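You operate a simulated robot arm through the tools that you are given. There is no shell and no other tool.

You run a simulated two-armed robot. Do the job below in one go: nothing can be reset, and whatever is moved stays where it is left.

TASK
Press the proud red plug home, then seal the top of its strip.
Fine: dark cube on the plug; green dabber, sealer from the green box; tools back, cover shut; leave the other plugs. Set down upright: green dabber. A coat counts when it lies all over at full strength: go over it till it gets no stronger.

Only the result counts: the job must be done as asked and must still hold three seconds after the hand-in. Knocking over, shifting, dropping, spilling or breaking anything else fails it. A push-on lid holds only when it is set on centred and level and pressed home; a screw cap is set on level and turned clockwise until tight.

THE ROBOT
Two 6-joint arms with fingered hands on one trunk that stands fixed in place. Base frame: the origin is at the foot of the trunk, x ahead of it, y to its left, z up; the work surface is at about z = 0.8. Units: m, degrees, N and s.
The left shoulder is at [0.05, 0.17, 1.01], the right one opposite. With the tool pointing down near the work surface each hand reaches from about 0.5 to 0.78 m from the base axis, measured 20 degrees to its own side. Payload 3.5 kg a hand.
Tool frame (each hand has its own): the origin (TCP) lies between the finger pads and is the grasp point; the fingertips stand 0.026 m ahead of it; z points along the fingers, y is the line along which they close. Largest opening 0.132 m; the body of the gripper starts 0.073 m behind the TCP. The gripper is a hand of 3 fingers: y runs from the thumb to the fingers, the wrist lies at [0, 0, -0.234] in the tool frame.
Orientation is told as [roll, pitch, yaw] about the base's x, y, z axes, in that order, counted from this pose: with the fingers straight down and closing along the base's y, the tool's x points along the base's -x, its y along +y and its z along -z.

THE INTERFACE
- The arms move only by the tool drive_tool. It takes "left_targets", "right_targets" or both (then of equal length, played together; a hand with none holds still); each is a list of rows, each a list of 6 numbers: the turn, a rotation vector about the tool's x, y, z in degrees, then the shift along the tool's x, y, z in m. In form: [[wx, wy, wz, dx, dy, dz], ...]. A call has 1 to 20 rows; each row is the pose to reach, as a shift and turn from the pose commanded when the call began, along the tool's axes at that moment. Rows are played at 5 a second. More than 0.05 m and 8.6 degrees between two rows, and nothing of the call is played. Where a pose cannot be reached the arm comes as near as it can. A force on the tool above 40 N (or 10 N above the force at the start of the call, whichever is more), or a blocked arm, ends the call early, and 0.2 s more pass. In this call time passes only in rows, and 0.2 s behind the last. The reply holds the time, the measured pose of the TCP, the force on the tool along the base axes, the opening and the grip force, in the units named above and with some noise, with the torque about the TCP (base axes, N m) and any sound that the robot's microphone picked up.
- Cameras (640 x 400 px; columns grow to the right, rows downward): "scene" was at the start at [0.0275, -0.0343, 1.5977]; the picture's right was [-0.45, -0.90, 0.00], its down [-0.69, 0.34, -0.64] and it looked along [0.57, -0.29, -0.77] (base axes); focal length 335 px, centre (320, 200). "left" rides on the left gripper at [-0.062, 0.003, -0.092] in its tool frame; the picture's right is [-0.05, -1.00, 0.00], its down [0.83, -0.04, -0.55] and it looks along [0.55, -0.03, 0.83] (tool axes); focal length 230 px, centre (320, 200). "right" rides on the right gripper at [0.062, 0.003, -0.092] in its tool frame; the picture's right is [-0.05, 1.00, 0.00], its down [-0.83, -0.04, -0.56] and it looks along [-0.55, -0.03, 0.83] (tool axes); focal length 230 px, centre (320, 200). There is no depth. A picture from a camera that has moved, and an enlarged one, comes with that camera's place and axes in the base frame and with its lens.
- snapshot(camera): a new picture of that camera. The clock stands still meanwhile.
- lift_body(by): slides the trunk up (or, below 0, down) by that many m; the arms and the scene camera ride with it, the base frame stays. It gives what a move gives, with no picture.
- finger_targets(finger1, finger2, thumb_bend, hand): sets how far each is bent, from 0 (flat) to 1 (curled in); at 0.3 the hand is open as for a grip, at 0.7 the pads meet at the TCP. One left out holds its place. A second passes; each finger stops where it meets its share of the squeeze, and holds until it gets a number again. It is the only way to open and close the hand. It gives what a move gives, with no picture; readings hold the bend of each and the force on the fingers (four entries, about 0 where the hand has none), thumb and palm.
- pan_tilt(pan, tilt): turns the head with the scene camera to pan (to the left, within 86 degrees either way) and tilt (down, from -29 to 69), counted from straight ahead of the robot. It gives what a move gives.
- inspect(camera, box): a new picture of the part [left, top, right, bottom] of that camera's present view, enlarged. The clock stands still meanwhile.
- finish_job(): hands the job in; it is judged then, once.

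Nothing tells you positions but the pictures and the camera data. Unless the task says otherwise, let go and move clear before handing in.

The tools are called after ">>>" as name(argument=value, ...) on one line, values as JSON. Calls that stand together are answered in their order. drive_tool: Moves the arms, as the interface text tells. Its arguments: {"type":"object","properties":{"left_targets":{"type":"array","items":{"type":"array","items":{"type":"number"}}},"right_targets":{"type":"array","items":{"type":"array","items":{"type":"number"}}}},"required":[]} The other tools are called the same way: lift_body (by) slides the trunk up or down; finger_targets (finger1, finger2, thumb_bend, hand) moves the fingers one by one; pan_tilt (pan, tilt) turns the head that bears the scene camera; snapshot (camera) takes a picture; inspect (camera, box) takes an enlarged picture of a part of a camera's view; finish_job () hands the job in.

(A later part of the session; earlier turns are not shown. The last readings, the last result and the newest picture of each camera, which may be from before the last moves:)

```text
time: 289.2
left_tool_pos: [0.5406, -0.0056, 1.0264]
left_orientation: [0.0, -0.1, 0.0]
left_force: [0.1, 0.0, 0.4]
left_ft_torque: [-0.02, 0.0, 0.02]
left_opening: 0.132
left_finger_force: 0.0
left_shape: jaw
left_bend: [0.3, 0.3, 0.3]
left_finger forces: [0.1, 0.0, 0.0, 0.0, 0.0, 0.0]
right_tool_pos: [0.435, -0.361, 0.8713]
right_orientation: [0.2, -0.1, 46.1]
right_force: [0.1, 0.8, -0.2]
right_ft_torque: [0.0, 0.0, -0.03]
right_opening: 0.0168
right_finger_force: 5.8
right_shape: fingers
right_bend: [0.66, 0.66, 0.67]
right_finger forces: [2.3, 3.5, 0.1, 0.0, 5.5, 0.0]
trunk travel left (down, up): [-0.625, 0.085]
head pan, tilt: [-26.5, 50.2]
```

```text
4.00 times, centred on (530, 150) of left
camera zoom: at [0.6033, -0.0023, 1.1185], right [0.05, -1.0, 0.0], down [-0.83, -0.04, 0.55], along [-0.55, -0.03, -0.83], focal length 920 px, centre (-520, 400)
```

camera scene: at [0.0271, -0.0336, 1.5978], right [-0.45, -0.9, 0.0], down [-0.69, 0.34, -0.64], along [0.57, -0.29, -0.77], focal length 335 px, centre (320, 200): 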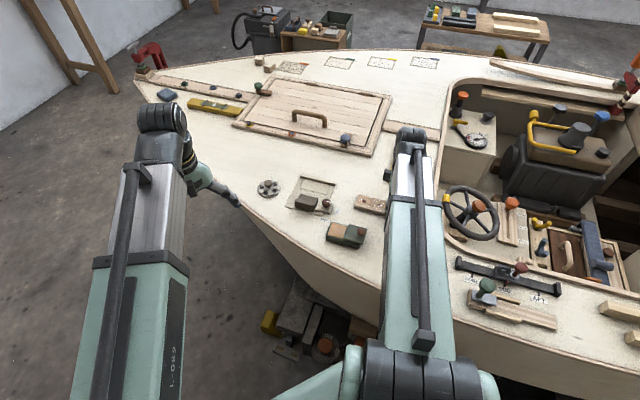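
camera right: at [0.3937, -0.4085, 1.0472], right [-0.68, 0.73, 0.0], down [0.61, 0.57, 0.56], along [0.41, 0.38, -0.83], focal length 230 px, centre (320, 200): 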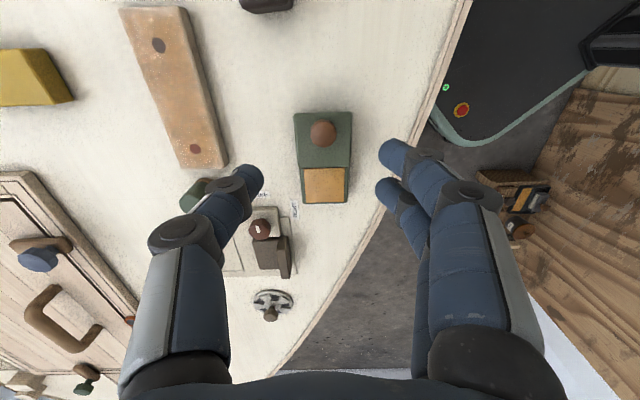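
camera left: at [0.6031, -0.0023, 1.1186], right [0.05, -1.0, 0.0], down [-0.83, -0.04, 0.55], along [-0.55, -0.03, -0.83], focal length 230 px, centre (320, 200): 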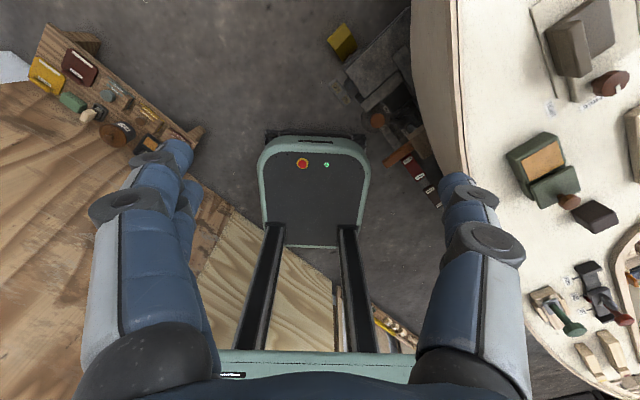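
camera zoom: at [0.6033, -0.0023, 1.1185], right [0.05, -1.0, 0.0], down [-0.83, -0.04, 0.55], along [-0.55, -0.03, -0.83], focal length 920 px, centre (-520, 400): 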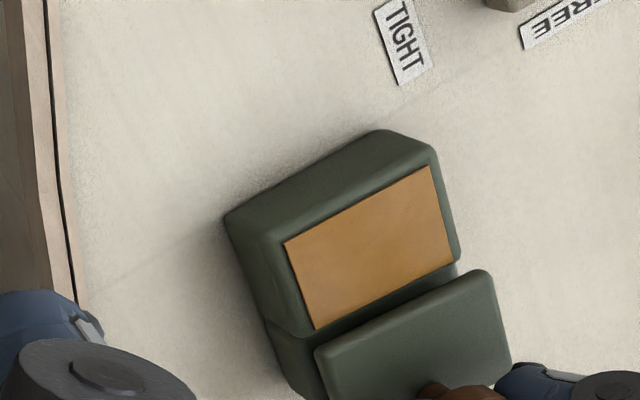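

>>> drive_tool(right_targets=[[0, 0, 0, -0.004, 0, -0.0005], [0, 0, 0, -0.008, 0, -0.0005], [0, 0, 0, -0.012, 0, -0.0005], [0, 0, 0, -0.016, 0, -0.0005], [0, 0, 0, -0.02, 0, -0.0005], [0, 0, 0, -0.024, 0, -0.0005], [0, 0, 0, -0.028, 0, -0.0005], [0, 0, 0, -0.032, 0, -0.0005], [0, 0, 0, -0.036, 0, -0.0005], [0, 0, 0, -0.04, 0, -0.0005]])

>>> inspect(camera="left", box=[470, 100, 590, 200])

```text
time: 291.4
left_tool_pos: [0.5402, -0.0042, 1.0257]
left_orientation: [0.0, 0.0, -0.1]
left_force: [0.0, 0.7, 1.1]
left_ft_torque: [0.0, 0.0, -0.03]
left_opening: 0.1318
left_finger_force: 0.1
left_shape: jaw
left_bend: [0.3, 0.3, 0.3]
left_finger forces: [0.0, 0.0, 0.0, 0.0, 0.0, 0.0]
right_tool_pos: [0.463, -0.3346, 0.8728]
right_orientation: [0.1, -0.2, 46.0]
right_force: [-0.8, -0.3, -0.5]
right_ft_torque: [0.0, 0.03, 0.0]
right_opening: 0.017
right_finger_force: 5.8
right_shape: fingers
right_bend: [0.67, 0.66, 0.67]
right_finger forces: [3.0, 3.3, 0.0, 0.0, 5.5, 0.0]
trunk travel left (down, up): [-0.625, 0.085]
head pan, tilt: [-26.5, 50.2]
```

```text
4.00 times, centred on (530, 150) of left
camera zoom: at [0.6033, -0.0024, 1.1185], right [0.05, -1.0, 0.0], down [-0.83, -0.04, 0.56], along [-0.55, -0.03, -0.83], focal length 920 px, centre (-520, 400)
```

zoom: 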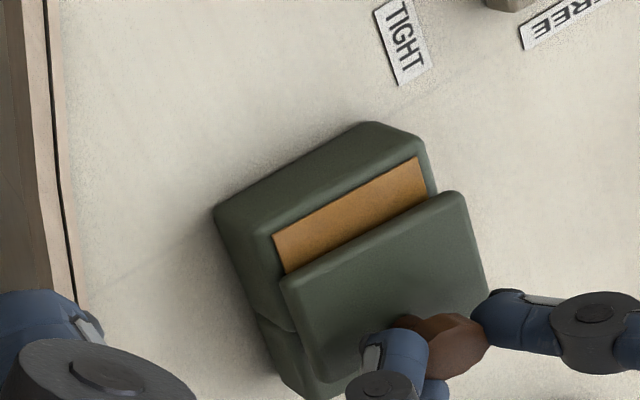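

The box body crept about 5 mm with the lid. I'll press down lightly while sliding the rest of the way, so the box grips the deck better.

>>> drive_tool(right_targets=[[0, 0, 0, 0, 0, 0.0015], [0, 0, 0, -0.003, 0, 0.002], [0, 0, 0, -0.006, 0, 0.002]])

>>> inspect(camera="left", box=[470, 100, 590, 200])

```text
time: 292.2
left_tool_pos: [0.5413, -0.0045, 1.026]
left_orientation: [0.0, 0.0, 0.0]
left_force: [0.2, -0.5, 0.2]
left_ft_torque: [-0.01, 0.0, -0.01]
left_opening: 0.1317
left_finger_force: 0.0
left_shape: jaw
left_bend: [0.3, 0.3, 0.3]
left_finger forces: [0.0, 0.1, 0.1, 0.0, 0.1, 0.1]
right_tool_pos: [0.4671, -0.3293, 0.8715]
right_orientation: [0.1, -0.1, 45.9]
right_force: [-0.4, 0.3, 3.6]
right_ft_torque: [0.0, 0.0, 0.0]
right_opening: 0.0166
right_finger_force: 7.4
right_shape: fingers
right_bend: [0.67, 0.67, 0.67]
right_finger forces: [3.4, 4.0, 0.1, 0.0, 6.9, 0.0]
trunk travel left (down, up): [-0.625, 0.085]
head pan, tilt: [-26.5, 50.2]
```

```text
4.00 times, centred on (530, 150) of left
camera zoom: at [0.6029, -0.0022, 1.1188], right [0.05, -1.0, 0.0], down [-0.83, -0.04, 0.55], along [-0.55, -0.03, -0.83], focal length 920 px, centre (-520, 400)
```

zoom: 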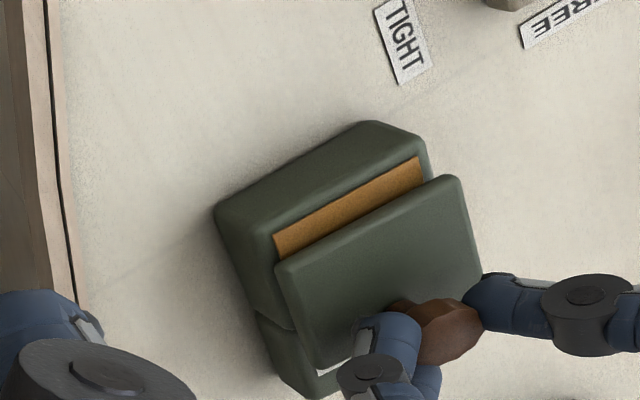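

>>> drive_tool(right_targets=[[0, 0, 0, -0.003, 0, 0], [0, 0, 0, -0.006, 0, 0], [0, 0, 0, -0.009, 0, 0]])

>>> inspect(camera="left", box=[470, 100, 590, 200])

```text
time: 293.0
left_tool_pos: [0.5411, -0.0048, 1.025]
left_orientation: [0.0, 0.0, 0.0]
left_force: [-0.3, 0.9, -0.4]
left_ft_torque: [0.05, -0.02, -0.01]
left_opening: 0.1322
left_finger_force: 0.1
left_shape: jaw
left_bend: [0.3, 0.3, 0.3]
left_finger forces: [0.0, 0.0, 0.0, 0.1, 0.0, 0.0]
right_tool_pos: [0.4748, -0.3224, 0.8701]
right_orientation: [0.0, 0.0, 46.0]
right_force: [0.3, -0.8, 4.1]
right_ft_torque: [0.0, 0.01, 0.03]
right_opening: 0.0167
right_finger_force: 7.4
right_shape: fingers
right_bend: [0.67, 0.67, 0.68]
right_finger forces: [3.4, 4.1, 0.1, 0.1, 7.4, 0.0]
trunk travel left (down, up): [-0.625, 0.085]
head pan, tilt: [-26.5, 50.2]
```

```text
4.00 times, centred on (530, 150) of left
camera zoom: at [0.603, -0.0022, 1.1187], right [0.05, -1.0, 0.0], down [-0.83, -0.04, 0.55], along [-0.55, -0.03, -0.83], focal length 920 px, centre (-520, 400)
```

zoom: 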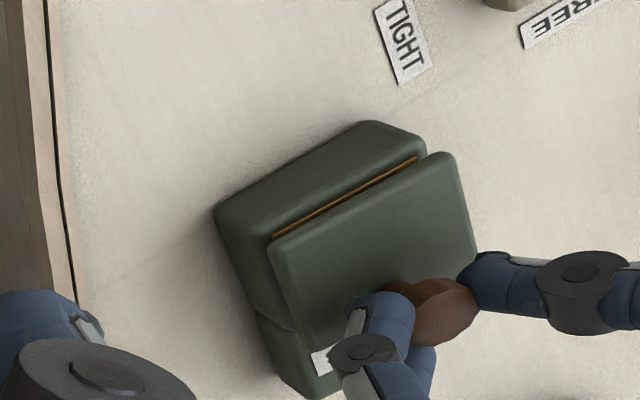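

>>> drive_tool(right_targets=[[0, 0, 0, -0.0015, 0, 0], [0, 0, 0, -0.003, 0, 0]])

>>> inspect(camera="left", box=[470, 100, 590, 200])

```text
time: 293.6
left_tool_pos: [0.5408, -0.0038, 1.026]
left_orientation: [0.1, 0.0, 0.1]
left_force: [0.1, -1.2, 0.5]
left_ft_torque: [0.0, -0.03, 0.01]
left_opening: 0.1318
left_finger_force: 0.1
left_shape: jaw
left_bend: [0.3, 0.3, 0.3]
left_finger forces: [0.0, 0.0, 0.0, 0.0, 0.1, 0.0]
right_tool_pos: [0.4766, -0.3215, 0.8714]
right_orientation: [0.1, -0.1, 46.0]
right_force: [1.5, -0.9, 4.3]
right_ft_torque: [-0.02, -0.01, 0.0]
right_opening: 0.0168
right_finger_force: 7.6
right_shape: fingers
right_bend: [0.67, 0.67, 0.68]
right_finger forces: [3.4, 3.9, 0.0, 0.0, 7.3, 0.1]
trunk travel left (down, up): [-0.625, 0.085]
head pan, tilt: [-26.5, 50.2]
```

```text
4.00 times, centred on (530, 150) of left
camera zoom: at [0.603, -0.0022, 1.1186], right [0.05, -1.0, 0.0], down [-0.83, -0.04, 0.55], along [-0.55, -0.03, -0.83], focal length 920 px, centre (-520, 400)
```

zoom: 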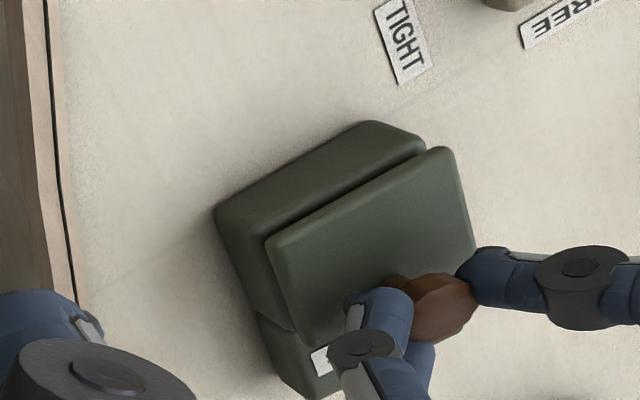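

>>> drive_tool(right_targets=[[0, 0, 0, -0.0008, 0, 0], [0, 0, 0, -0.0015, 0, 0]])

>>> inspect(camera="left", box=[470, 100, 590, 200])

```text
time: 294.2
left_tool_pos: [0.5403, -0.0054, 1.0257]
left_orientation: [-0.1, 0.0, -0.1]
left_force: [-0.3, -0.4, 0.6]
left_ft_torque: [-0.06, -0.04, -0.01]
left_opening: 0.132
left_finger_force: 0.1
left_shape: jaw
left_bend: [0.3, 0.3, 0.3]
left_finger forces: [0.1, 0.0, 0.1, 0.0, 0.0, 0.0]
right_tool_pos: [0.4778, -0.3203, 0.8715]
right_orientation: [0.2, -0.1, 46.1]
right_force: [-0.2, -2.3, 0.9]
right_ft_torque: [-0.05, 0.01, -0.01]
right_opening: 0.0168
right_finger_force: 6.9
right_shape: fingers
right_bend: [0.67, 0.67, 0.67]
right_finger forces: [3.7, 3.4, 0.0, 0.0, 6.9, 0.0]
trunk travel left (down, up): [-0.625, 0.085]
head pan, tilt: [-26.5, 50.2]
```

```text
4.00 times, centred on (530, 150) of left
camera zoom: at [0.6031, -0.0025, 1.1186], right [0.05, -1.0, 0.0], down [-0.83, -0.04, 0.55], along [-0.55, -0.03, -0.83], focal length 920 px, centre (-520, 400)
```

zoom: 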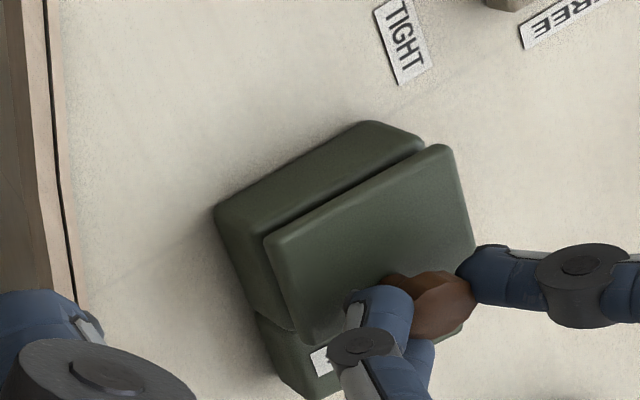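

>>> drive_tool(right_targets=[[0, 0, 0, -0.001, 0, 0.0005], [0, 0, 0, -0.002, 0, 0.0005]])

>>> inspect(camera="left", box=[470, 100, 590, 200])

```text
time: 294.8
left_tool_pos: [0.5404, -0.0045, 1.025]
left_orientation: [0.1, 0.0, 0.0]
left_force: [0.4, 0.2, -0.6]
left_ft_torque: [0.05, 0.02, 0.01]
left_opening: 0.1318
left_finger_force: 0.0
left_shape: jaw
left_bend: [0.3, 0.3, 0.3]
left_finger forces: [0.0, 0.0, 0.0, 0.0, 0.0, 0.0]
right_tool_pos: [0.4784, -0.3181, 0.871]
right_orientation: [0.2, -0.1, 46.0]
right_force: [-0.4, -2.0, 0.7]
right_ft_torque: [-0.05, 0.06, -0.01]
right_opening: 0.0167
right_finger_force: 7.3
right_shape: fingers
right_bend: [0.67, 0.67, 0.68]
right_finger forces: [4.3, 3.6, 0.1, 0.0, 6.3, 0.0]
trunk travel left (down, up): [-0.625, 0.085]
head pan, tilt: [-26.5, 50.2]
```

```text
4.00 times, centred on (530, 150) of left
camera zoom: at [0.603, -0.0024, 1.1186], right [0.05, -1.0, 0.0], down [-0.83, -0.04, 0.55], along [-0.55, -0.03, -0.83], focal length 920 px, centre (-520, 400)
```

zoom: 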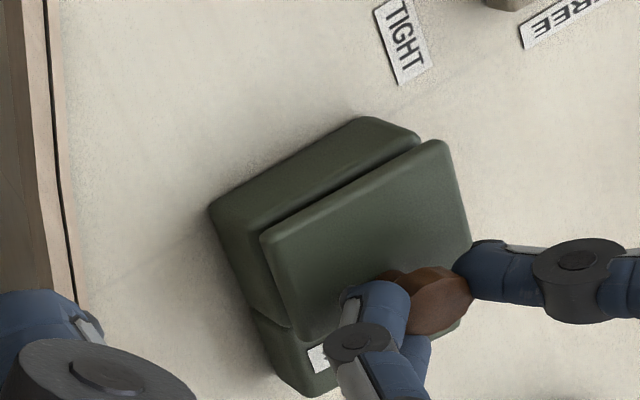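

The cover is now against its stop and shut, but the box ended up about 6 mm off its original place. I'll lift it a few millimetres by the captive knob, shift it back and set it down.

>>> drive_tool(right_targets=[[0, 0, 0, 0, 0, -0.0015], [0, 0, 0, 0, 0, -0.003], [0, 0, 0, 0, 0, -0.0045]])

>>> inspect(camera="left", box=[470, 100, 590, 200])

```text
time: 295.6
left_tool_pos: [0.5404, -0.0045, 1.027]
left_orientation: [-0.1, 0.0, 0.0]
left_force: [0.3, -0.5, 0.2]
left_ft_torque: [-0.02, 0.0, 0.02]
left_opening: 0.1322
left_finger_force: 0.0
left_shape: jaw
left_bend: [0.3, 0.3, 0.3]
left_finger forces: [0.1, 0.1, 0.0, 0.0, 0.0, 0.1]
right_tool_pos: [0.4787, -0.3184, 0.8757]
right_orientation: [0.2, -0.1, 45.9]
right_force: [-0.4, -0.5, -4.9]
right_ft_torque: [-0.01, -0.01, -0.01]
right_opening: 0.0168
right_finger_force: 6.3
right_shape: fingers
right_bend: [0.67, 0.66, 0.67]
right_finger forces: [3.0, 3.8, 0.0, 0.0, 5.2, 0.0]
trunk travel left (down, up): [-0.625, 0.085]
head pan, tilt: [-26.5, 50.2]
```

```text
4.00 times, centred on (530, 150) of left
camera zoom: at [0.6034, -0.0024, 1.1184], right [0.05, -1.0, 0.0], down [-0.83, -0.04, 0.56], along [-0.55, -0.03, -0.83], focal length 920 px, centre (-520, 400)
```

zoom: 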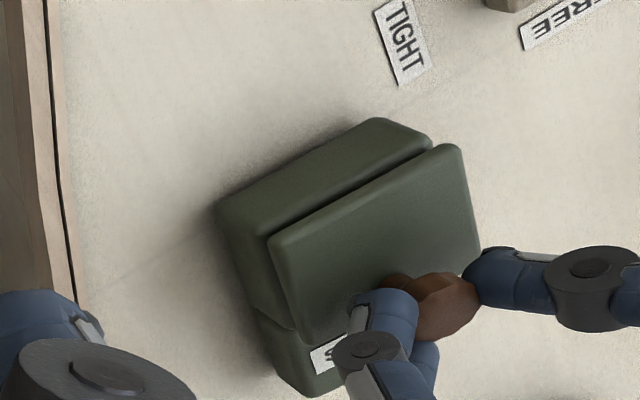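

>>> drive_tool(right_targets=[[0, 0, 0, 0.0015, 0, 0], [0, 0, 0, 0.003, 0, 0], [0, 0, 0, 0.0045, 0, 0], [0, 0, 0, 0.006, 0, 0], [0, 0, 0, 0.0065, 0, 0.0015], [0, 0, 0, 0.0065, 0, 0.003], [0, 0, 0, 0.0065, 0, 0.0045], [0, 0, 0, 0.0065, 0, 0.0052]])

>>> inspect(camera="left", box=[470, 100, 590, 200])

```text
time: 297.4
left_tool_pos: [0.5404, -0.005, 1.0266]
left_orientation: [0.0, -0.1, 0.1]
left_force: [0.2, 0.4, -0.1]
left_ft_torque: [0.01, -0.04, -0.05]
left_opening: 0.1319
left_finger_force: 0.1
left_shape: jaw
left_bend: [0.3, 0.3, 0.3]
left_finger forces: [0.0, 0.1, 0.0, 0.0, 0.1, 0.1]
right_tool_pos: [0.4732, -0.3236, 0.8705]
right_orientation: [0.0, -0.2, 46.0]
right_force: [1.1, 0.3, 7.7]
right_ft_torque: [0.01, 0.01, 0.01]
right_opening: 0.016
right_finger_force: 7.9
right_shape: fingers
right_bend: [0.68, 0.67, 0.68]
right_finger forces: [3.9, 4.6, 0.0, 0.1, 7.8, 0.0]
trunk travel left (down, up): [-0.625, 0.085]
head pan, tilt: [-26.5, 50.2]
```

```text
4.00 times, centred on (530, 150) of left
camera zoom: at [0.6028, -0.0021, 1.1189], right [0.05, -1.0, 0.0], down [-0.83, -0.04, 0.55], along [-0.55, -0.03, -0.83], focal length 920 px, centre (-520, 400)
```

zoom: 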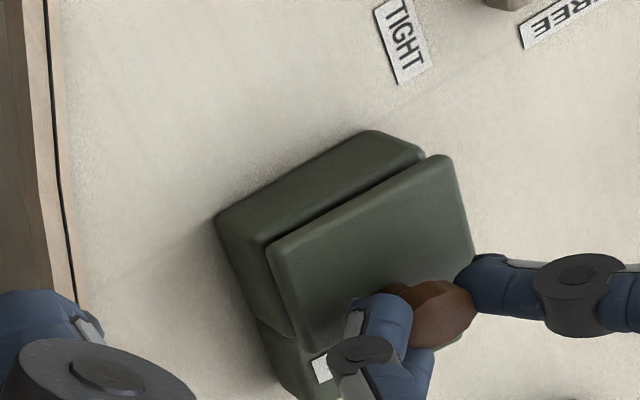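

The box is back within about 3 mm and the cover is shut. I'll ease off, release the knob and rise.

>>> drive_tool(right_targets=[[0, 0, 0, 0, 0, -0.001]])

>>> finger_targets(hand="right", finger1=0.54, finger2=0.54, thumb_bend=0.54)

>>> drive_tool(right_targets=[[0, 0, 0, 0, 0, -0.02], [0, 0, 0, 0, 0, -0.06], [0, 0, 0, 0, 0, -0.1], [0, 0, 0, 0, -0.04, -0.12], [0, 0, 0, 0, -0.08, -0.14], [0, 0, 0, 0, -0.12, -0.16], [0, 0, 0, 0, -0.16, -0.18], [0, 0, 0, 0, -0.2, -0.2], [0, 0, 0, 0, -0.24, -0.22]])

>>> snapshot(camera="scene")

>>> inspect(camera="left", box=[470, 60, 640, 200])

>>> inspect(camera="scene", box=[300, 170, 440, 268])

```text
time: 297.8
left_tool_pos: [0.5398, -0.005, 1.0265]
left_orientation: [-0.1, 0.0, -0.1]
left_force: [0.4, -0.1, -0.1]
left_ft_torque: [-0.01, -0.01, 0.04]
left_opening: 0.1318
left_finger_force: 0.1
left_shape: jaw
left_bend: [0.3, 0.3, 0.3]
left_finger forces: [0.0, 0.1, 0.0, 0.1, 0.1, 0.0]
right_tool_pos: [0.4738, -0.3236, 0.8711]
right_orientation: [0.2, -0.2, 46.0]
right_force: [0.9, -0.9, 3.1]
right_ft_torque: [-0.03, 0.0, 0.02]
right_opening: 0.0163
right_finger_force: 7.4
right_shape: fingers
right_bend: [0.67, 0.67, 0.68]
right_finger forces: [4.0, 4.3, 0.1, 0.0, 7.2, 0.1]
trunk travel left (down, up): [-0.625, 0.085]
head pan, tilt: [-26.5, 50.2]
```

```text
time: 298.8
left_tool_pos: [0.5408, -0.0042, 1.0266]
left_orientation: [0.0, 0.1, 0.0]
left_force: [0.5, -0.8, -0.7]
left_ft_torque: [0.01, 0.0, -0.04]
left_opening: 0.1316
left_finger_force: 0.0
left_shape: jaw
left_bend: [0.3, 0.3, 0.3]
left_finger forces: [0.1, 0.1, 0.1, 0.1, 0.0, 0.0]
right_tool_pos: [0.4738, -0.3221, 0.8715]
right_orientation: [0.1, -0.1, 46.0]
right_force: [-0.1, -0.4, -0.3]
right_ft_torque: [0.0, 0.03, -0.01]
right_opening: 0.0535
right_finger_force: 0.0
right_shape: fingers
right_bend: [0.54, 0.54, 0.54]
right_finger forces: [0.0, 0.1, 0.0, 0.1, 0.1, 0.0]
trunk travel left (down, up): [-0.625, 0.085]
head pan, tilt: [-26.5, 50.2]
```

```text
time: 300.8
left_tool_pos: [0.5408, -0.0034, 1.0272]
left_orientation: [0.0, 0.1, 0.0]
left_force: [0.4, -0.7, -0.1]
left_ft_torque: [-0.01, 0.02, -0.01]
left_opening: 0.1319
left_finger_force: 0.1
left_shape: jaw
left_bend: [0.3, 0.3, 0.3]
left_finger forces: [0.1, 0.0, 0.0, 0.0, 0.0, 0.1]
right_tool_pos: [0.6405, -0.4874, 1.0874]
right_orientation: [0.1, -0.1, 46.0]
right_force: [-0.2, -0.8, 0.6]
right_ft_torque: [-0.04, -0.04, 0.02]
right_opening: 0.0539
right_finger_force: 0.1
right_shape: fingers
right_bend: [0.54, 0.54, 0.54]
right_finger forces: [0.1, 0.0, 0.1, 0.1, 0.1, 0.0]
right hand out of reach, approached as far as the arm can: row 9
trunk travel left (down, up): [-0.625, 0.085]
head pan, tilt: [-26.5, 50.2]
```

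```text
taken
camera scene: at [0.0275, -0.0344, 1.5977], right [-0.45, -0.9, 0.0], down [-0.69, 0.34, -0.64], along [0.57, -0.29, -0.77], focal length 335 px, centre (320, 200)
```

scene: 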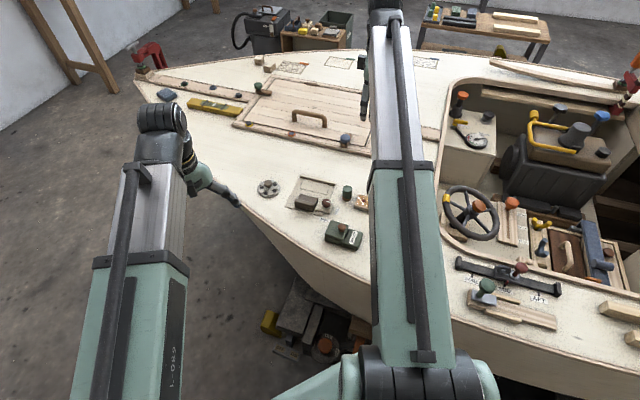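

```text
2.86 times, centred on (555, 130) of left
camera zoom: at [0.6032, -0.0024, 1.1185], right [0.05, -1.0, 0.0], down [-0.83, -0.04, 0.55], along [-0.55, -0.03, -0.83], focal length 657 px, centre (-351, 400)
```

zoom: 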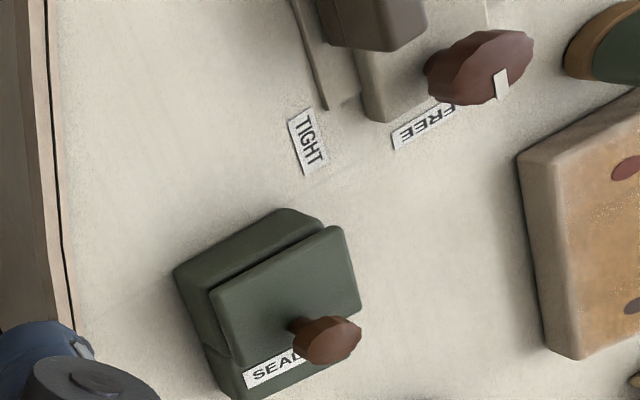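

```text
4.08 times, centred on (370, 219) of scene
camera zoom: at [0.0275, -0.0344, 1.5977], right [-0.45, -0.9, 0.0], down [-0.69, 0.34, -0.64], along [0.57, -0.29, -0.77], focal length 1368 px, centre (116, 122)
```

zoom: 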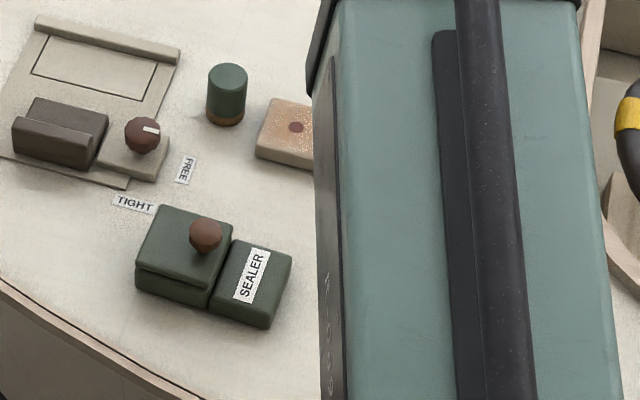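

Everything is in place. I'm still unsure about the pale band along the strip's edges, so I'll zoom in on it from the left camera.

>>> inspect(camera="left", box=[595, 80, 640, 150])

>>> inspect(camera="right", box=[160, 0, 400, 130])

>>> snapshot(camera="right")

```text
5.71 times, centred on (618, 115) of left
camera zoom: at [0.6032, -0.0024, 1.1185], right [0.05, -1.0, 0.0], down [-0.83, -0.04, 0.55], along [-0.55, -0.03, -0.83], focal length 1315 px, centre (-1380, 686)
```

zoom: 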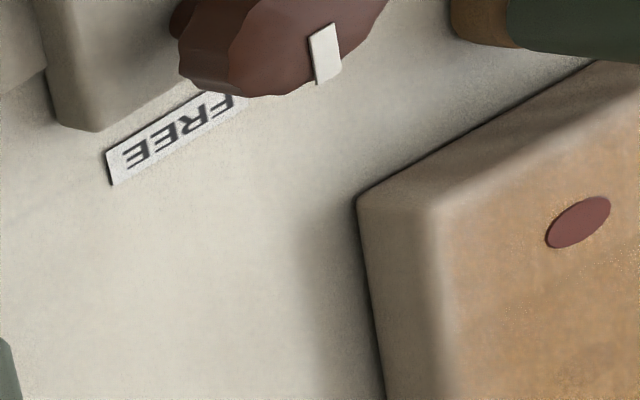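

```text
2.67 times, centred on (280, 65) of right
camera zoom: at [0.5964, -0.5318, 1.181], right [-0.68, 0.73, 0.0], down [0.61, 0.57, 0.56], along [0.41, 0.38, -0.83], focal length 614 px, centre (427, 560)
```

zoom: 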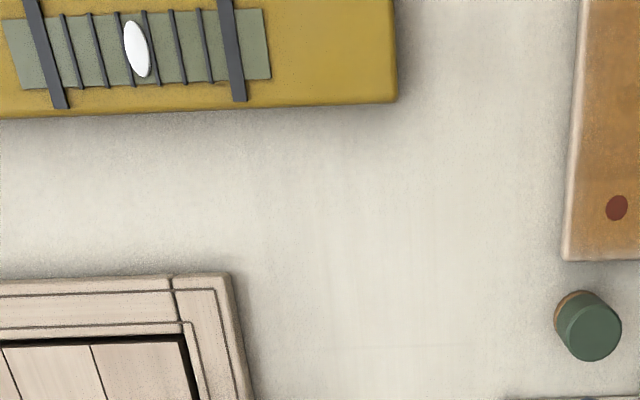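

```text
taken
camera right: at [0.5964, -0.5318, 1.181], right [-0.68, 0.73, 0.0], down [0.61, 0.57, 0.56], along [0.41, 0.38, -0.83], focal length 230 px, centre (320, 200)
```

right: 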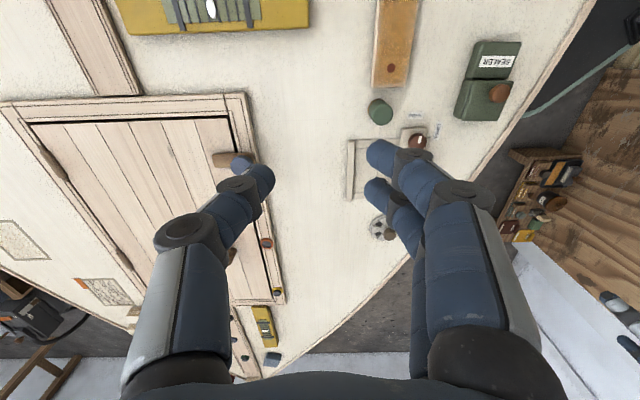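

>>> inspect(camera="right", box=[345, 0, 445, 100])

>>> inspect(camera="right", box=[365, 50, 425, 95])

```text
4.00 times, centred on (395, 50) of right
camera zoom: at [0.5964, -0.5318, 1.181], right [-0.68, 0.73, 0.0], down [0.61, 0.57, 0.56], along [0.41, 0.38, -0.83], focal length 920 px, centre (20, 800)
```

zoom: 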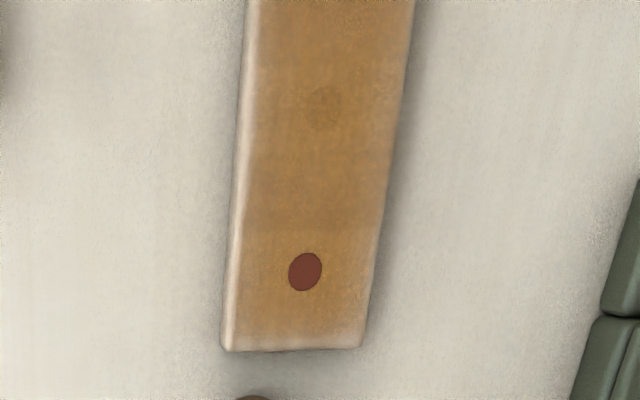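

```text
8.89 times, centred on (395, 72) of right
camera zoom: at [0.5964, -0.5318, 1.181], right [-0.68, 0.73, 0.0], down [0.61, 0.57, 0.56], along [0.41, 0.38, -0.83], focal length 2045 px, centre (-347, 1333)
```

zoom: 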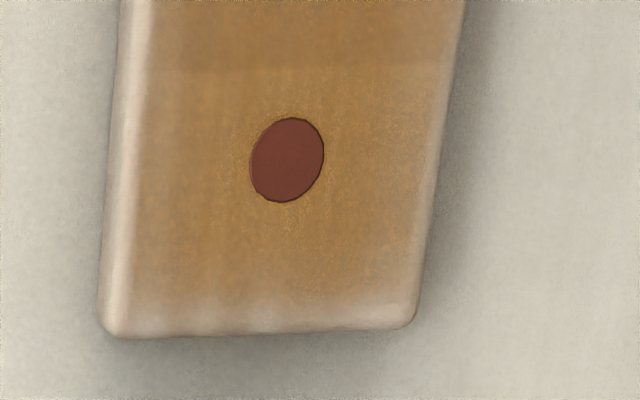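

This is the clearest view so far. The coat is dense, but the end zone around the red plug looks slightly lighter than its neighbour. I'll get the whole strip into this view.

>>> drive_tool(right_targets=[[0, 0, 0, 0.03, 0.03, 0], [0, 0, 0, 0.06, 0.06, 0], [0, 0, 0, 0.08, 0.09, 0]])

>>> snapshot(camera="right")

>>> inspect(camera="right", box=[250, 10, 390, 150])

```text
time: 301.6
left_tool_pos: [0.5402, -0.0041, 1.0266]
left_orientation: [0.0, 0.0, 0.0]
left_force: [-0.7, -0.2, 1.3]
left_ft_torque: [0.01, 0.0, 0.01]
left_opening: 0.1321
left_finger_force: 0.1
left_shape: jaw
left_bend: [0.3, 0.3, 0.3]
left_finger forces: [0.1, 0.0, 0.0, 0.0, 0.0, 0.0]
right_tool_pos: [0.5193, -0.483, 1.0873]
right_orientation: [0.1, -0.1, 46.0]
right_force: [-0.4, 0.2, 0.2]
right_ft_torque: [-0.01, 0.01, 0.03]
right_opening: 0.0539
right_finger_force: 0.2
right_shape: fingers
right_bend: [0.54, 0.54, 0.54]
right_finger forces: [0.1, 0.1, 0.1, 0.0, 0.0, 0.0]
trunk travel left (down, up): [-0.625, 0.085]
head pan, tilt: [-26.5, 50.2]
```

```text
taken
camera right: at [0.4732, -0.5253, 1.1808], right [-0.68, 0.73, 0.0], down [0.61, 0.57, 0.56], along [0.41, 0.38, -0.83], focal length 230 px, centre (320, 200)
```

right: 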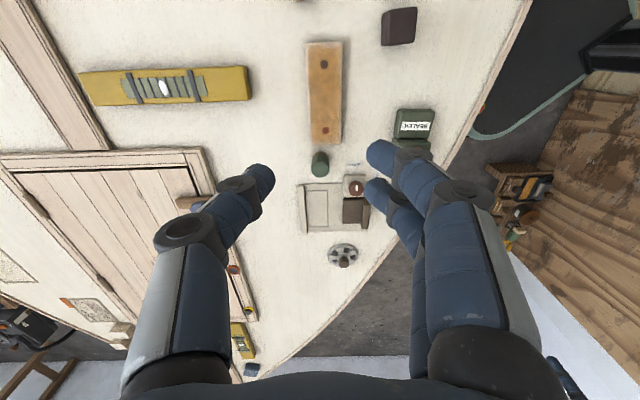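

```text
2.86 times, centred on (320, 80) of right
camera zoom: at [0.4732, -0.5253, 1.1808], right [-0.68, 0.73, 0.0], down [0.61, 0.57, 0.56], along [0.41, 0.38, -0.83], focal length 657 px, centre (320, 543)
```

zoom: 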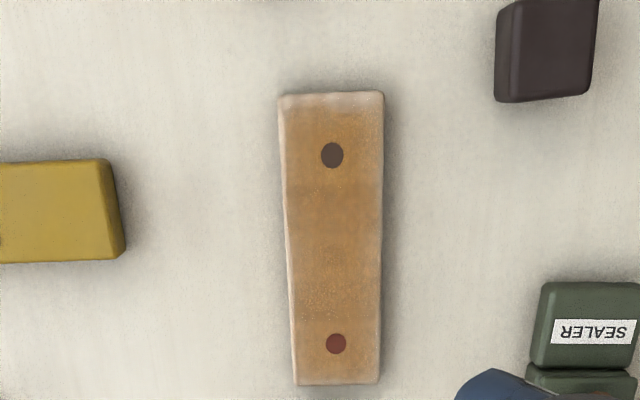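

>>> inspect(camera="right", box=[300, 36, 350, 86])

>>> inspect(camera="right", box=[300, 86, 350, 146])

```text
8.00 times, centred on (325, 61) of right
camera zoom: at [0.4732, -0.5253, 1.1808], right [-0.68, 0.73, 0.0], down [0.61, 0.57, 0.56], along [0.41, 0.38, -0.83], focal length 1841 px, centre (280, 1312)
```

zoom: 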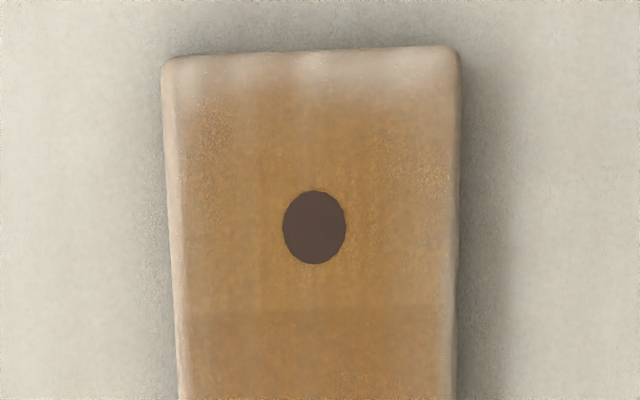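

```text
6.67 times, centred on (325, 116) of right
camera zoom: at [0.4732, -0.5253, 1.1808], right [-0.68, 0.73, 0.0], down [0.61, 0.57, 0.56], along [0.41, 0.38, -0.83], focal length 1534 px, centre (287, 760)
```

zoom: 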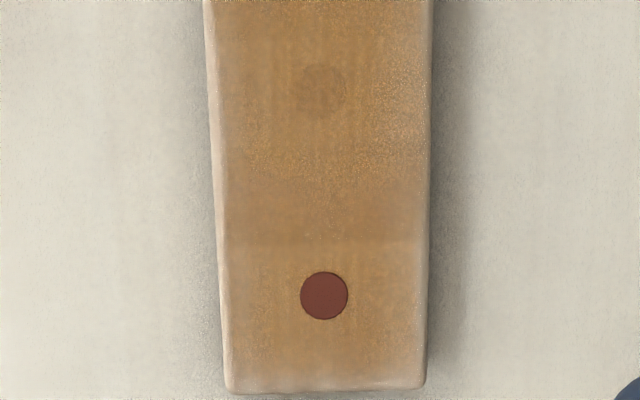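

Seen from overhead, the edge fade scales with the strip's length and width, so it looks like a drawing effect. But faint tone steps at about ±0.032 m suggest the two end zones aren't quite at full strength. I'll do one more sealing round on the ends, starting by reopening the cover.

>>> drive_tool(right_targets=[[0, 0, 0, -0.0166, 0.0287, 0.025], [0, 0, 0, -0.0333, 0.0574, 0.05], [0, 0, 0, -0.0499, 0.086, 0.08], [0, 0, 0, -0.0666, 0.1147, 0.11], [0, 0, 0, -0.0832, 0.1434, 0.132]])

>>> inspect(camera="right", box=[260, 40, 380, 180])

```text
time: 302.8
left_tool_pos: [0.5403, -0.0037, 1.0259]
left_orientation: [0.0, -0.1, 0.0]
left_force: [-0.4, -0.4, 0.2]
left_ft_torque: [-0.02, 0.0, 0.01]
left_opening: 0.1318
left_finger_force: 0.2
left_shape: jaw
left_bend: [0.3, 0.3, 0.3]
left_finger forces: [0.0, 0.1, 0.1, 0.0, 0.0, 0.1]
right_tool_pos: [0.4723, -0.3239, 0.9568]
right_orientation: [0.1, -0.1, 46.0]
right_force: [0.4, -0.4, 0.3]
right_ft_torque: [-0.01, -0.01, -0.01]
right_opening: 0.0539
right_finger_force: 0.1
right_shape: fingers
right_bend: [0.54, 0.54, 0.54]
right_finger forces: [0.0, 0.0, 0.1, 0.1, 0.1, 0.0]
trunk travel left (down, up): [-0.625, 0.085]
head pan, tilt: [-26.5, 50.2]
```

```text
2.86 times, centred on (320, 110) of right
camera zoom: at [0.4269, -0.3668, 1.0489], right [-0.68, 0.73, 0.0], down [0.61, 0.57, 0.56], along [0.41, 0.38, -0.83], focal length 657 px, centre (320, 457)
```

zoom: 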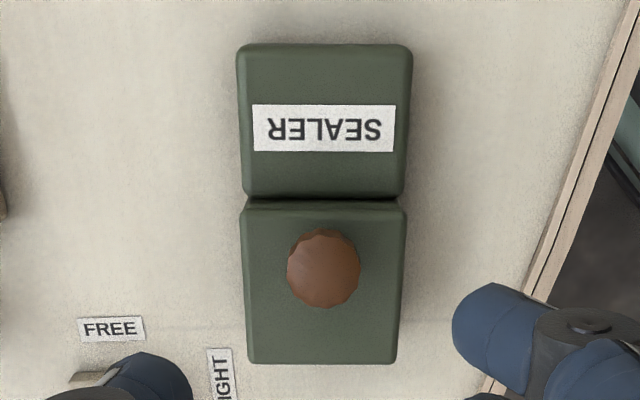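

>>> drive_tool(right_targets=[[0, 0, 0, -0.001, 0.0005, 0.03], [0, 0, 0, -0.001, 0.0005, 0.06], [0, 0, 0, -0.001, 0.0005, 0.076], [0, 0, 0, -0.001, 0.0005, 0.083]])

>>> finger_targets(hand="right", finger1=0.7, finger2=0.7, thumb_bend=0.7)

>>> drive_tool(right_targets=[[0, 0, 0, 0, 0, 0.0015], [0, 0, 0, 0.004, 0, 0.0018], [0, 0, 0, 0.008, 0, 0.0018], [0, 0, 0, 0.012, 0, 0.0018], [0, 0, 0, 0.016, 0, 0.0018]])

>>> inspect(camera="left", box=[470, 100, 590, 200])

```text
time: 303.8
left_tool_pos: [0.5399, -0.0044, 1.0267]
left_orientation: [-0.1, -0.1, 0.0]
left_force: [0.1, -0.1, 0.7]
left_ft_torque: [-0.04, 0.04, 0.02]
left_opening: 0.1319
left_finger_force: 0.0
left_shape: jaw
left_bend: [0.3, 0.3, 0.3]
left_finger forces: [0.0, 0.0, 0.0, 0.1, 0.0, 0.0]
right_tool_pos: [0.4743, -0.3219, 0.8726]
right_orientation: [0.1, -0.1, 46.0]
right_force: [-0.6, 0.6, -1.0]
right_ft_torque: [0.0, 0.03, 0.0]
right_opening: 0.054
right_finger_force: 0.0
right_shape: fingers
right_bend: [0.54, 0.54, 0.54]
right_finger forces: [0.0, 0.1, 0.0, 0.1, 0.0, 0.0]
trunk travel left (down, up): [-0.625, 0.085]
head pan, tilt: [-26.5, 50.2]
```

```text
time: 304.8
left_tool_pos: [0.5404, -0.0046, 1.0256]
left_orientation: [0.0, 0.0, 0.0]
left_force: [0.2, -0.5, 0.6]
left_ft_torque: [0.02, 0.03, 0.03]
left_opening: 0.1319
left_finger_force: 0.1
left_shape: jaw
left_bend: [0.3, 0.3, 0.3]
left_finger forces: [0.0, 0.1, 0.0, 0.0, 0.1, 0.1]
right_tool_pos: [0.4755, -0.3215, 0.8741]
right_orientation: [0.3, -0.1, 46.0]
right_force: [0.2, 0.1, 0.2]
right_ft_torque: [0.02, 0.02, -0.01]
right_opening: 0.0188
right_finger_force: 5.8
right_shape: fingers
right_bend: [0.65, 0.67, 0.67]
right_finger forces: [3.2, 2.0, 0.0, 0.0, 5.7, 0.0]
trunk travel left (down, up): [-0.625, 0.085]
head pan, tilt: [-26.5, 50.2]
```

```text
time: 306.0
left_tool_pos: [0.5405, -0.004, 1.0261]
left_orientation: [0.0, 0.0, 0.0]
left_force: [0.2, -0.4, 0.1]
left_ft_torque: [0.0, 0.0, 0.03]
left_opening: 0.132
left_finger_force: 0.1
left_shape: jaw
left_bend: [0.3, 0.3, 0.3]
left_finger forces: [0.0, 0.1, 0.0, 0.0, 0.0, 0.1]
right_tool_pos: [0.4637, -0.3329, 0.8724]
right_orientation: [0.2, -0.1, 46.0]
right_force: [-1.1, 1.8, 1.4]
right_ft_torque: [0.05, 0.04, -0.01]
right_opening: 0.0185
right_finger_force: 6.7
right_shape: fingers
right_bend: [0.66, 0.67, 0.68]
right_finger forces: [4.5, 3.0, 0.1, 0.0, 5.7, 0.0]
trunk travel left (down, up): [-0.625, 0.085]
head pan, tilt: [-26.5, 50.2]
```

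```text
4.00 times, centred on (530, 150) of left
camera zoom: at [0.603, -0.0021, 1.1186], right [0.05, -1.0, 0.0], down [-0.83, -0.04, 0.55], along [-0.55, -0.03, -0.83], focal length 920 px, centre (-520, 400)
```

zoom: 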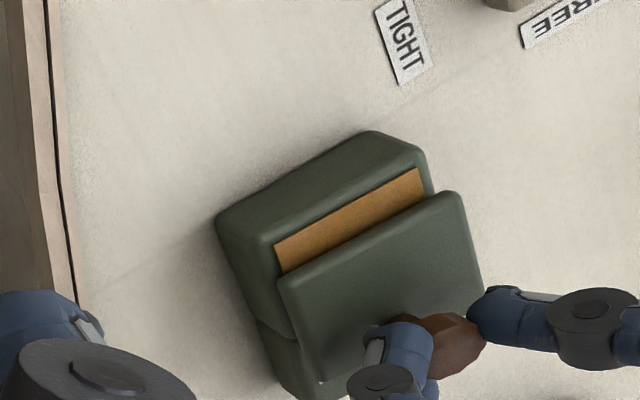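

>>> drive_tool(right_targets=[[0, 0, 0, 0.004, 0, 0.0003], [0, 0, 0, 0.008, 0, 0.0003], [0, 0, 0, 0.012, 0, 0.0003], [0, 0, 0, 0.016, 0, 0.0003], [0, 0, 0, 0.02, 0, 0.0003], [0, 0, 0, 0.024, 0, 0.0003], [0, 0, 0, 0.028, 0, 0.0003], [0, 0, 0, 0.032, 0, 0.0003], [0, 0, 0, 0.035, 0, 0.0003]])

>>> inspect(camera="left", box=[470, 100, 590, 200])

```text
time: 308.0
left_tool_pos: [0.5402, -0.0042, 1.0263]
left_orientation: [0.0, 0.0, -0.1]
left_force: [-0.5, 0.2, 0.3]
left_ft_torque: [0.0, 0.02, 0.03]
left_opening: 0.132
left_finger_force: 0.0
left_shape: jaw
left_bend: [0.3, 0.3, 0.3]
left_finger forces: [0.0, 0.0, 0.0, 0.0, 0.1, 0.0]
right_tool_pos: [0.4403, -0.3587, 0.8723]
right_orientation: [0.1, -0.1, 45.9]
right_force: [0.5, 0.6, 2.7]
right_ft_torque: [-0.03, 0.0, 0.0]
right_opening: 0.0183
right_finger_force: 7.3
right_shape: fingers
right_bend: [0.66, 0.67, 0.68]
right_finger forces: [4.5, 3.1, 0.1, 0.0, 6.6, 0.0]
trunk travel left (down, up): [-0.625, 0.085]
head pan, tilt: [-26.5, 50.2]
```

```text
4.00 times, centred on (530, 150) of left
camera zoom: at [0.6031, -0.0022, 1.1186], right [0.05, -1.0, 0.0], down [-0.83, -0.04, 0.55], along [-0.55, -0.03, -0.83], focal length 920 px, centre (-520, 400)
```

zoom: 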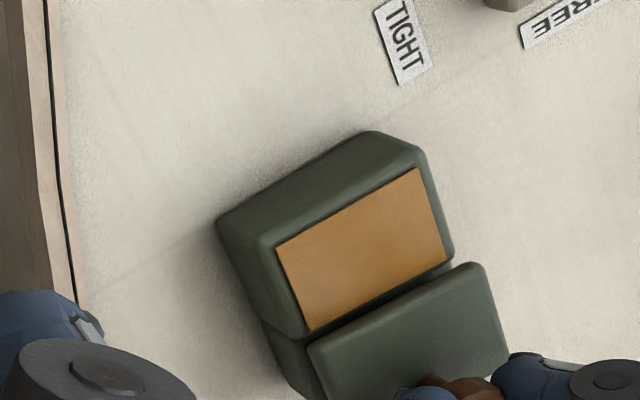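

>>> finger_targets(hand="right", finger1=0.52, finger2=0.52, thumb_bend=0.52)

>>> drive_tool(right_targets=[[0, 0, 0, 0, 0, -0.03], [0, 0, 0, 0, 0, -0.065], [0, 0, 0, 0, 0, -0.09], [0, 0, 6.1, -0.015, -0.0302, -0.09], [0, 0, 12.2, -0.0299, -0.0605, -0.09], [0, 0, 18.4, -0.0449, -0.0907, -0.09], [0, 0, 24.5, -0.0598, -0.121, -0.09], [0, 0, 30.6, -0.0748, -0.1512, -0.09]])

>>> inspect(camera="right", box=[260, 60, 380, 160])

```text
time: 309.0
left_tool_pos: [0.5409, -0.0053, 1.0261]
left_orientation: [0.0, 0.0, -0.1]
left_force: [-0.4, -0.5, -0.5]
left_ft_torque: [-0.01, 0.0, 0.01]
left_opening: 0.132
left_finger_force: 0.0
left_shape: jaw
left_bend: [0.3, 0.3, 0.3]
left_finger forces: [0.1, 0.0, 0.1, 0.1, 0.1, 0.0]
right_tool_pos: [0.4401, -0.3576, 0.8713]
right_orientation: [0.0, 0.0, 46.0]
right_force: [0.0, 0.8, -0.1]
right_ft_torque: [0.03, 0.01, -0.01]
right_opening: 0.0606
right_finger_force: 0.1
right_shape: fingers
right_bend: [0.52, 0.52, 0.52]
right_finger forces: [0.0, 0.1, 0.1, 0.0, 0.1, 0.1]
trunk travel left (down, up): [-0.625, 0.085]
head pan, tilt: [-26.5, 50.2]
```

```text
time: 310.8
left_tool_pos: [0.5406, -0.0057, 1.0256]
left_orientation: [0.0, 0.0, 0.1]
left_force: [-0.1, 0.0, -0.1]
left_ft_torque: [-0.02, 0.03, 0.01]
left_opening: 0.1318
left_finger_force: 0.1
left_shape: jaw
left_bend: [0.3, 0.3, 0.3]
left_finger forces: [0.1, 0.1, 0.1, 0.1, 0.0, 0.0]
right_tool_pos: [0.6027, -0.4094, 0.96]
right_orientation: [0.2, 0.1, 15.3]
right_force: [-0.2, 0.5, 0.8]
right_ft_torque: [-0.02, -0.02, -0.02]
right_opening: 0.0604
right_finger_force: 0.1
right_shape: fingers
right_bend: [0.52, 0.52, 0.52]
right_finger forces: [0.0, 0.0, 0.0, 0.1, 0.0, 0.1]
trunk travel left (down, up): [-0.625, 0.085]
head pan, tilt: [-26.5, 50.2]
```

```text
4.00 times, centred on (320, 110) of right
camera zoom: at [0.5419, -0.4231, 1.054], right [-0.21, 0.98, 0.0], down [0.81, 0.18, 0.56], along [0.54, 0.12, -0.83], focal length 920 px, centre (320, 560)
```

zoom: 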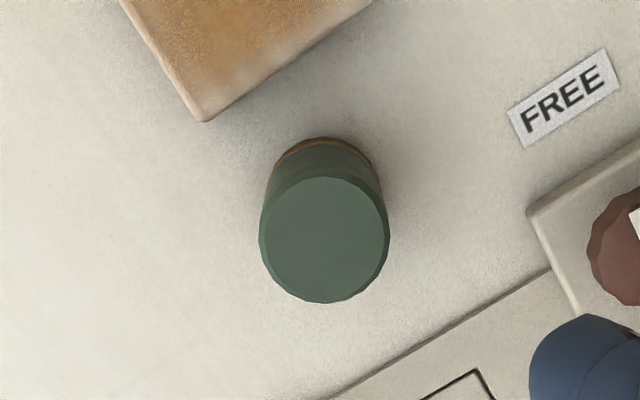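

>>> drive_tool(right_targets=[[0, 0, 0, 0.0068, 0.0003, 0.03], [0, 0, 0, 0.0068, 0.0003, 0.07], [0, 0, 0, 0.0068, 0.0003, 0.1], [0, 0, 0, 0.0068, 0.0003, 0.118]])

>>> finger_targets(hand="right", finger1=0.7, finger2=0.7, thumb_bend=0.7)

>>> inspect(camera="right", box=[240, 100, 400, 250])

```text
time: 311.8
left_tool_pos: [0.5411, -0.0045, 1.0266]
left_orientation: [0.0, 0.0, -0.1]
left_force: [1.0, -0.3, -1.2]
left_ft_torque: [-0.02, 0.03, 0.02]
left_opening: 0.132
left_finger_force: 0.1
left_shape: jaw
left_bend: [0.3, 0.3, 0.3]
left_finger forces: [0.0, 0.1, 0.0, 0.0, 0.1, 0.1]
right_tool_pos: [0.592, -0.4111, 0.8457]
right_orientation: [0.1, 0.0, 15.4]
right_force: [-0.2, 0.3, -0.1]
right_ft_torque: [0.0, 0.02, -0.02]
right_opening: 0.0606
right_finger_force: 0.0
right_shape: fingers
right_bend: [0.52, 0.52, 0.52]
right_finger forces: [0.0, 0.0, 0.1, 0.1, 0.0, 0.1]
trunk travel left (down, up): [-0.625, 0.085]
head pan, tilt: [-26.5, 50.2]
```

```text
time: 312.8
left_tool_pos: [0.5404, -0.0044, 1.0259]
left_orientation: [0.0, 0.0, 0.0]
left_force: [0.1, 0.4, 0.9]
left_ft_torque: [-0.02, -0.01, -0.04]
left_opening: 0.1319
left_finger_force: 0.1
left_shape: jaw
left_bend: [0.3, 0.3, 0.3]
left_finger forces: [0.0, 0.0, 0.1, 0.0, 0.1, 0.0]
right_tool_pos: [0.5927, -0.4103, 0.8449]
right_orientation: [0.1, 0.2, 15.5]
right_force: [0.9, -0.1, 0.5]
right_ft_torque: [-0.02, 0.0, 0.01]
right_opening: 0.0227
right_finger_force: 9.2
right_shape: fingers
right_bend: [0.65, 0.63, 0.66]
right_finger forces: [3.6, 5.8, 0.0, 0.0, 9.1, 0.0]
trunk travel left (down, up): [-0.625, 0.085]
head pan, tilt: [-26.5, 50.2]
```

```text
2.67 times, centred on (320, 175) of right
camera zoom: at [0.5326, -0.4243, 0.9372], right [-0.21, 0.98, 0.0], down [0.81, 0.18, 0.56], along [0.54, 0.12, -0.83], focal length 614 px, centre (320, 267)
```

zoom: 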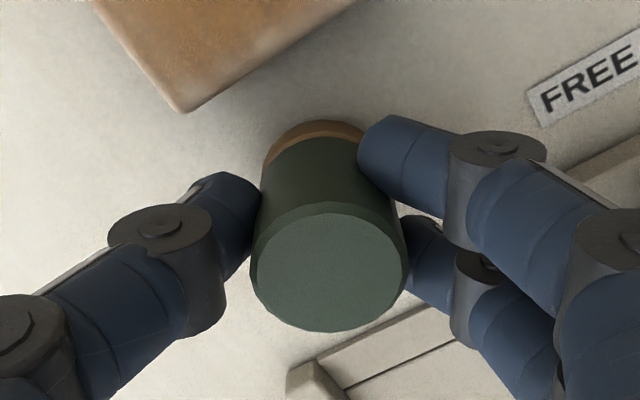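

>>> drive_tool(right_targets=[[0, 0, 0, 0, 0, -0.03], [0, 0, 0, 0, 0, -0.06], [0, 0, 0, 0.02, 0.03, -0.065], [0, 0, 0, 0.0407, 0.0605, -0.065], [0, 0, 0, 0.061, 0.0907, -0.065], [0, 0, 0, 0.0813, 0.1209, -0.065]])

>>> inspect(camera="right", box=[240, 80, 400, 230])

```text
time: 314.2
left_tool_pos: [0.5406, -0.0043, 1.0269]
left_orientation: [0.0, 0.0, 0.0]
left_force: [-0.4, -0.8, 0.5]
left_ft_torque: [0.01, 0.02, -0.03]
left_opening: 0.132
left_finger_force: 0.1
left_shape: jaw
left_bend: [0.3, 0.3, 0.3]
left_finger forces: [0.1, 0.0, 0.0, 0.0, 0.1, 0.1]
right_tool_pos: [0.4843, -0.3161, 0.9089]
right_orientation: [0.2, -0.1, 15.4]
right_force: [0.0, 0.3, -0.5]
right_ft_torque: [0.02, 0.04, -0.02]
right_opening: 0.0225
right_finger_force: 8.5
right_shape: fingers
right_bend: [0.65, 0.63, 0.66]
right_finger forces: [3.6, 5.9, 0.0, 0.0, 9.2, 0.0]
trunk travel left (down, up): [-0.625, 0.085]
head pan, tilt: [-26.5, 50.2]
```

```text
2.67 times, centred on (320, 155) of right
camera zoom: at [0.4233, -0.3301, 1.0017], right [-0.21, 0.98, 0.0], down [0.81, 0.18, 0.56], along [0.54, 0.12, -0.83], focal length 614 px, centre (320, 320)
```

zoom: 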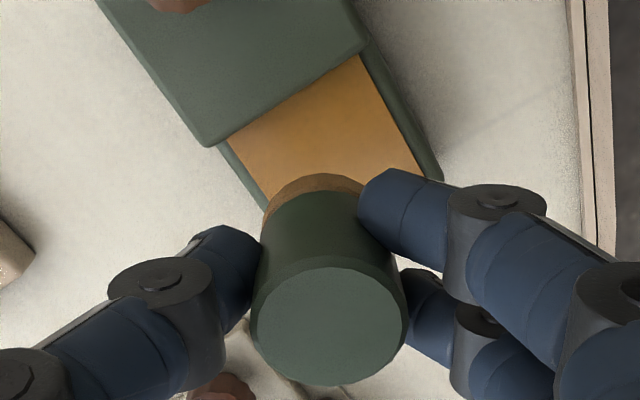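

>>> drive_tool(right_targets=[[0, 0, 0, 0.004, 0.003, 0.02], [0, 0, 0, 0.004, 0.003, 0.037], [0, 0, 0, 0.004, 0.003, 0.041], [0, 0, 0, 0.004, 0.003, 0.043]])

```text
time: 315.2
left_tool_pos: [0.5392, -0.0042, 1.0269]
left_orientation: [-0.1, -0.1, 0.0]
left_force: [-0.5, 1.3, -0.4]
left_ft_torque: [0.01, 0.04, 0.02]
left_opening: 0.1316
left_finger_force: 0.1
left_shape: jaw
left_bend: [0.3, 0.3, 0.3]
left_finger forces: [0.1, 0.0, 0.1, 0.0, 0.1, 0.0]
right_tool_pos: [0.4787, -0.3136, 0.8672]
right_orientation: [0.1, -0.1, 15.4]
right_force: [-0.9, 0.2, 9.5]
right_ft_torque: [0.06, -0.02, -0.01]
right_opening: 0.0221
right_finger_force: 10.7
right_shape: fingers
right_bend: [0.66, 0.64, 0.66]
right_finger forces: [4.2, 7.4, 0.0, 0.0, 10.8, 0.0]
trunk travel left (down, up): [-0.625, 0.085]
head pan, tilt: [-26.5, 50.2]
```

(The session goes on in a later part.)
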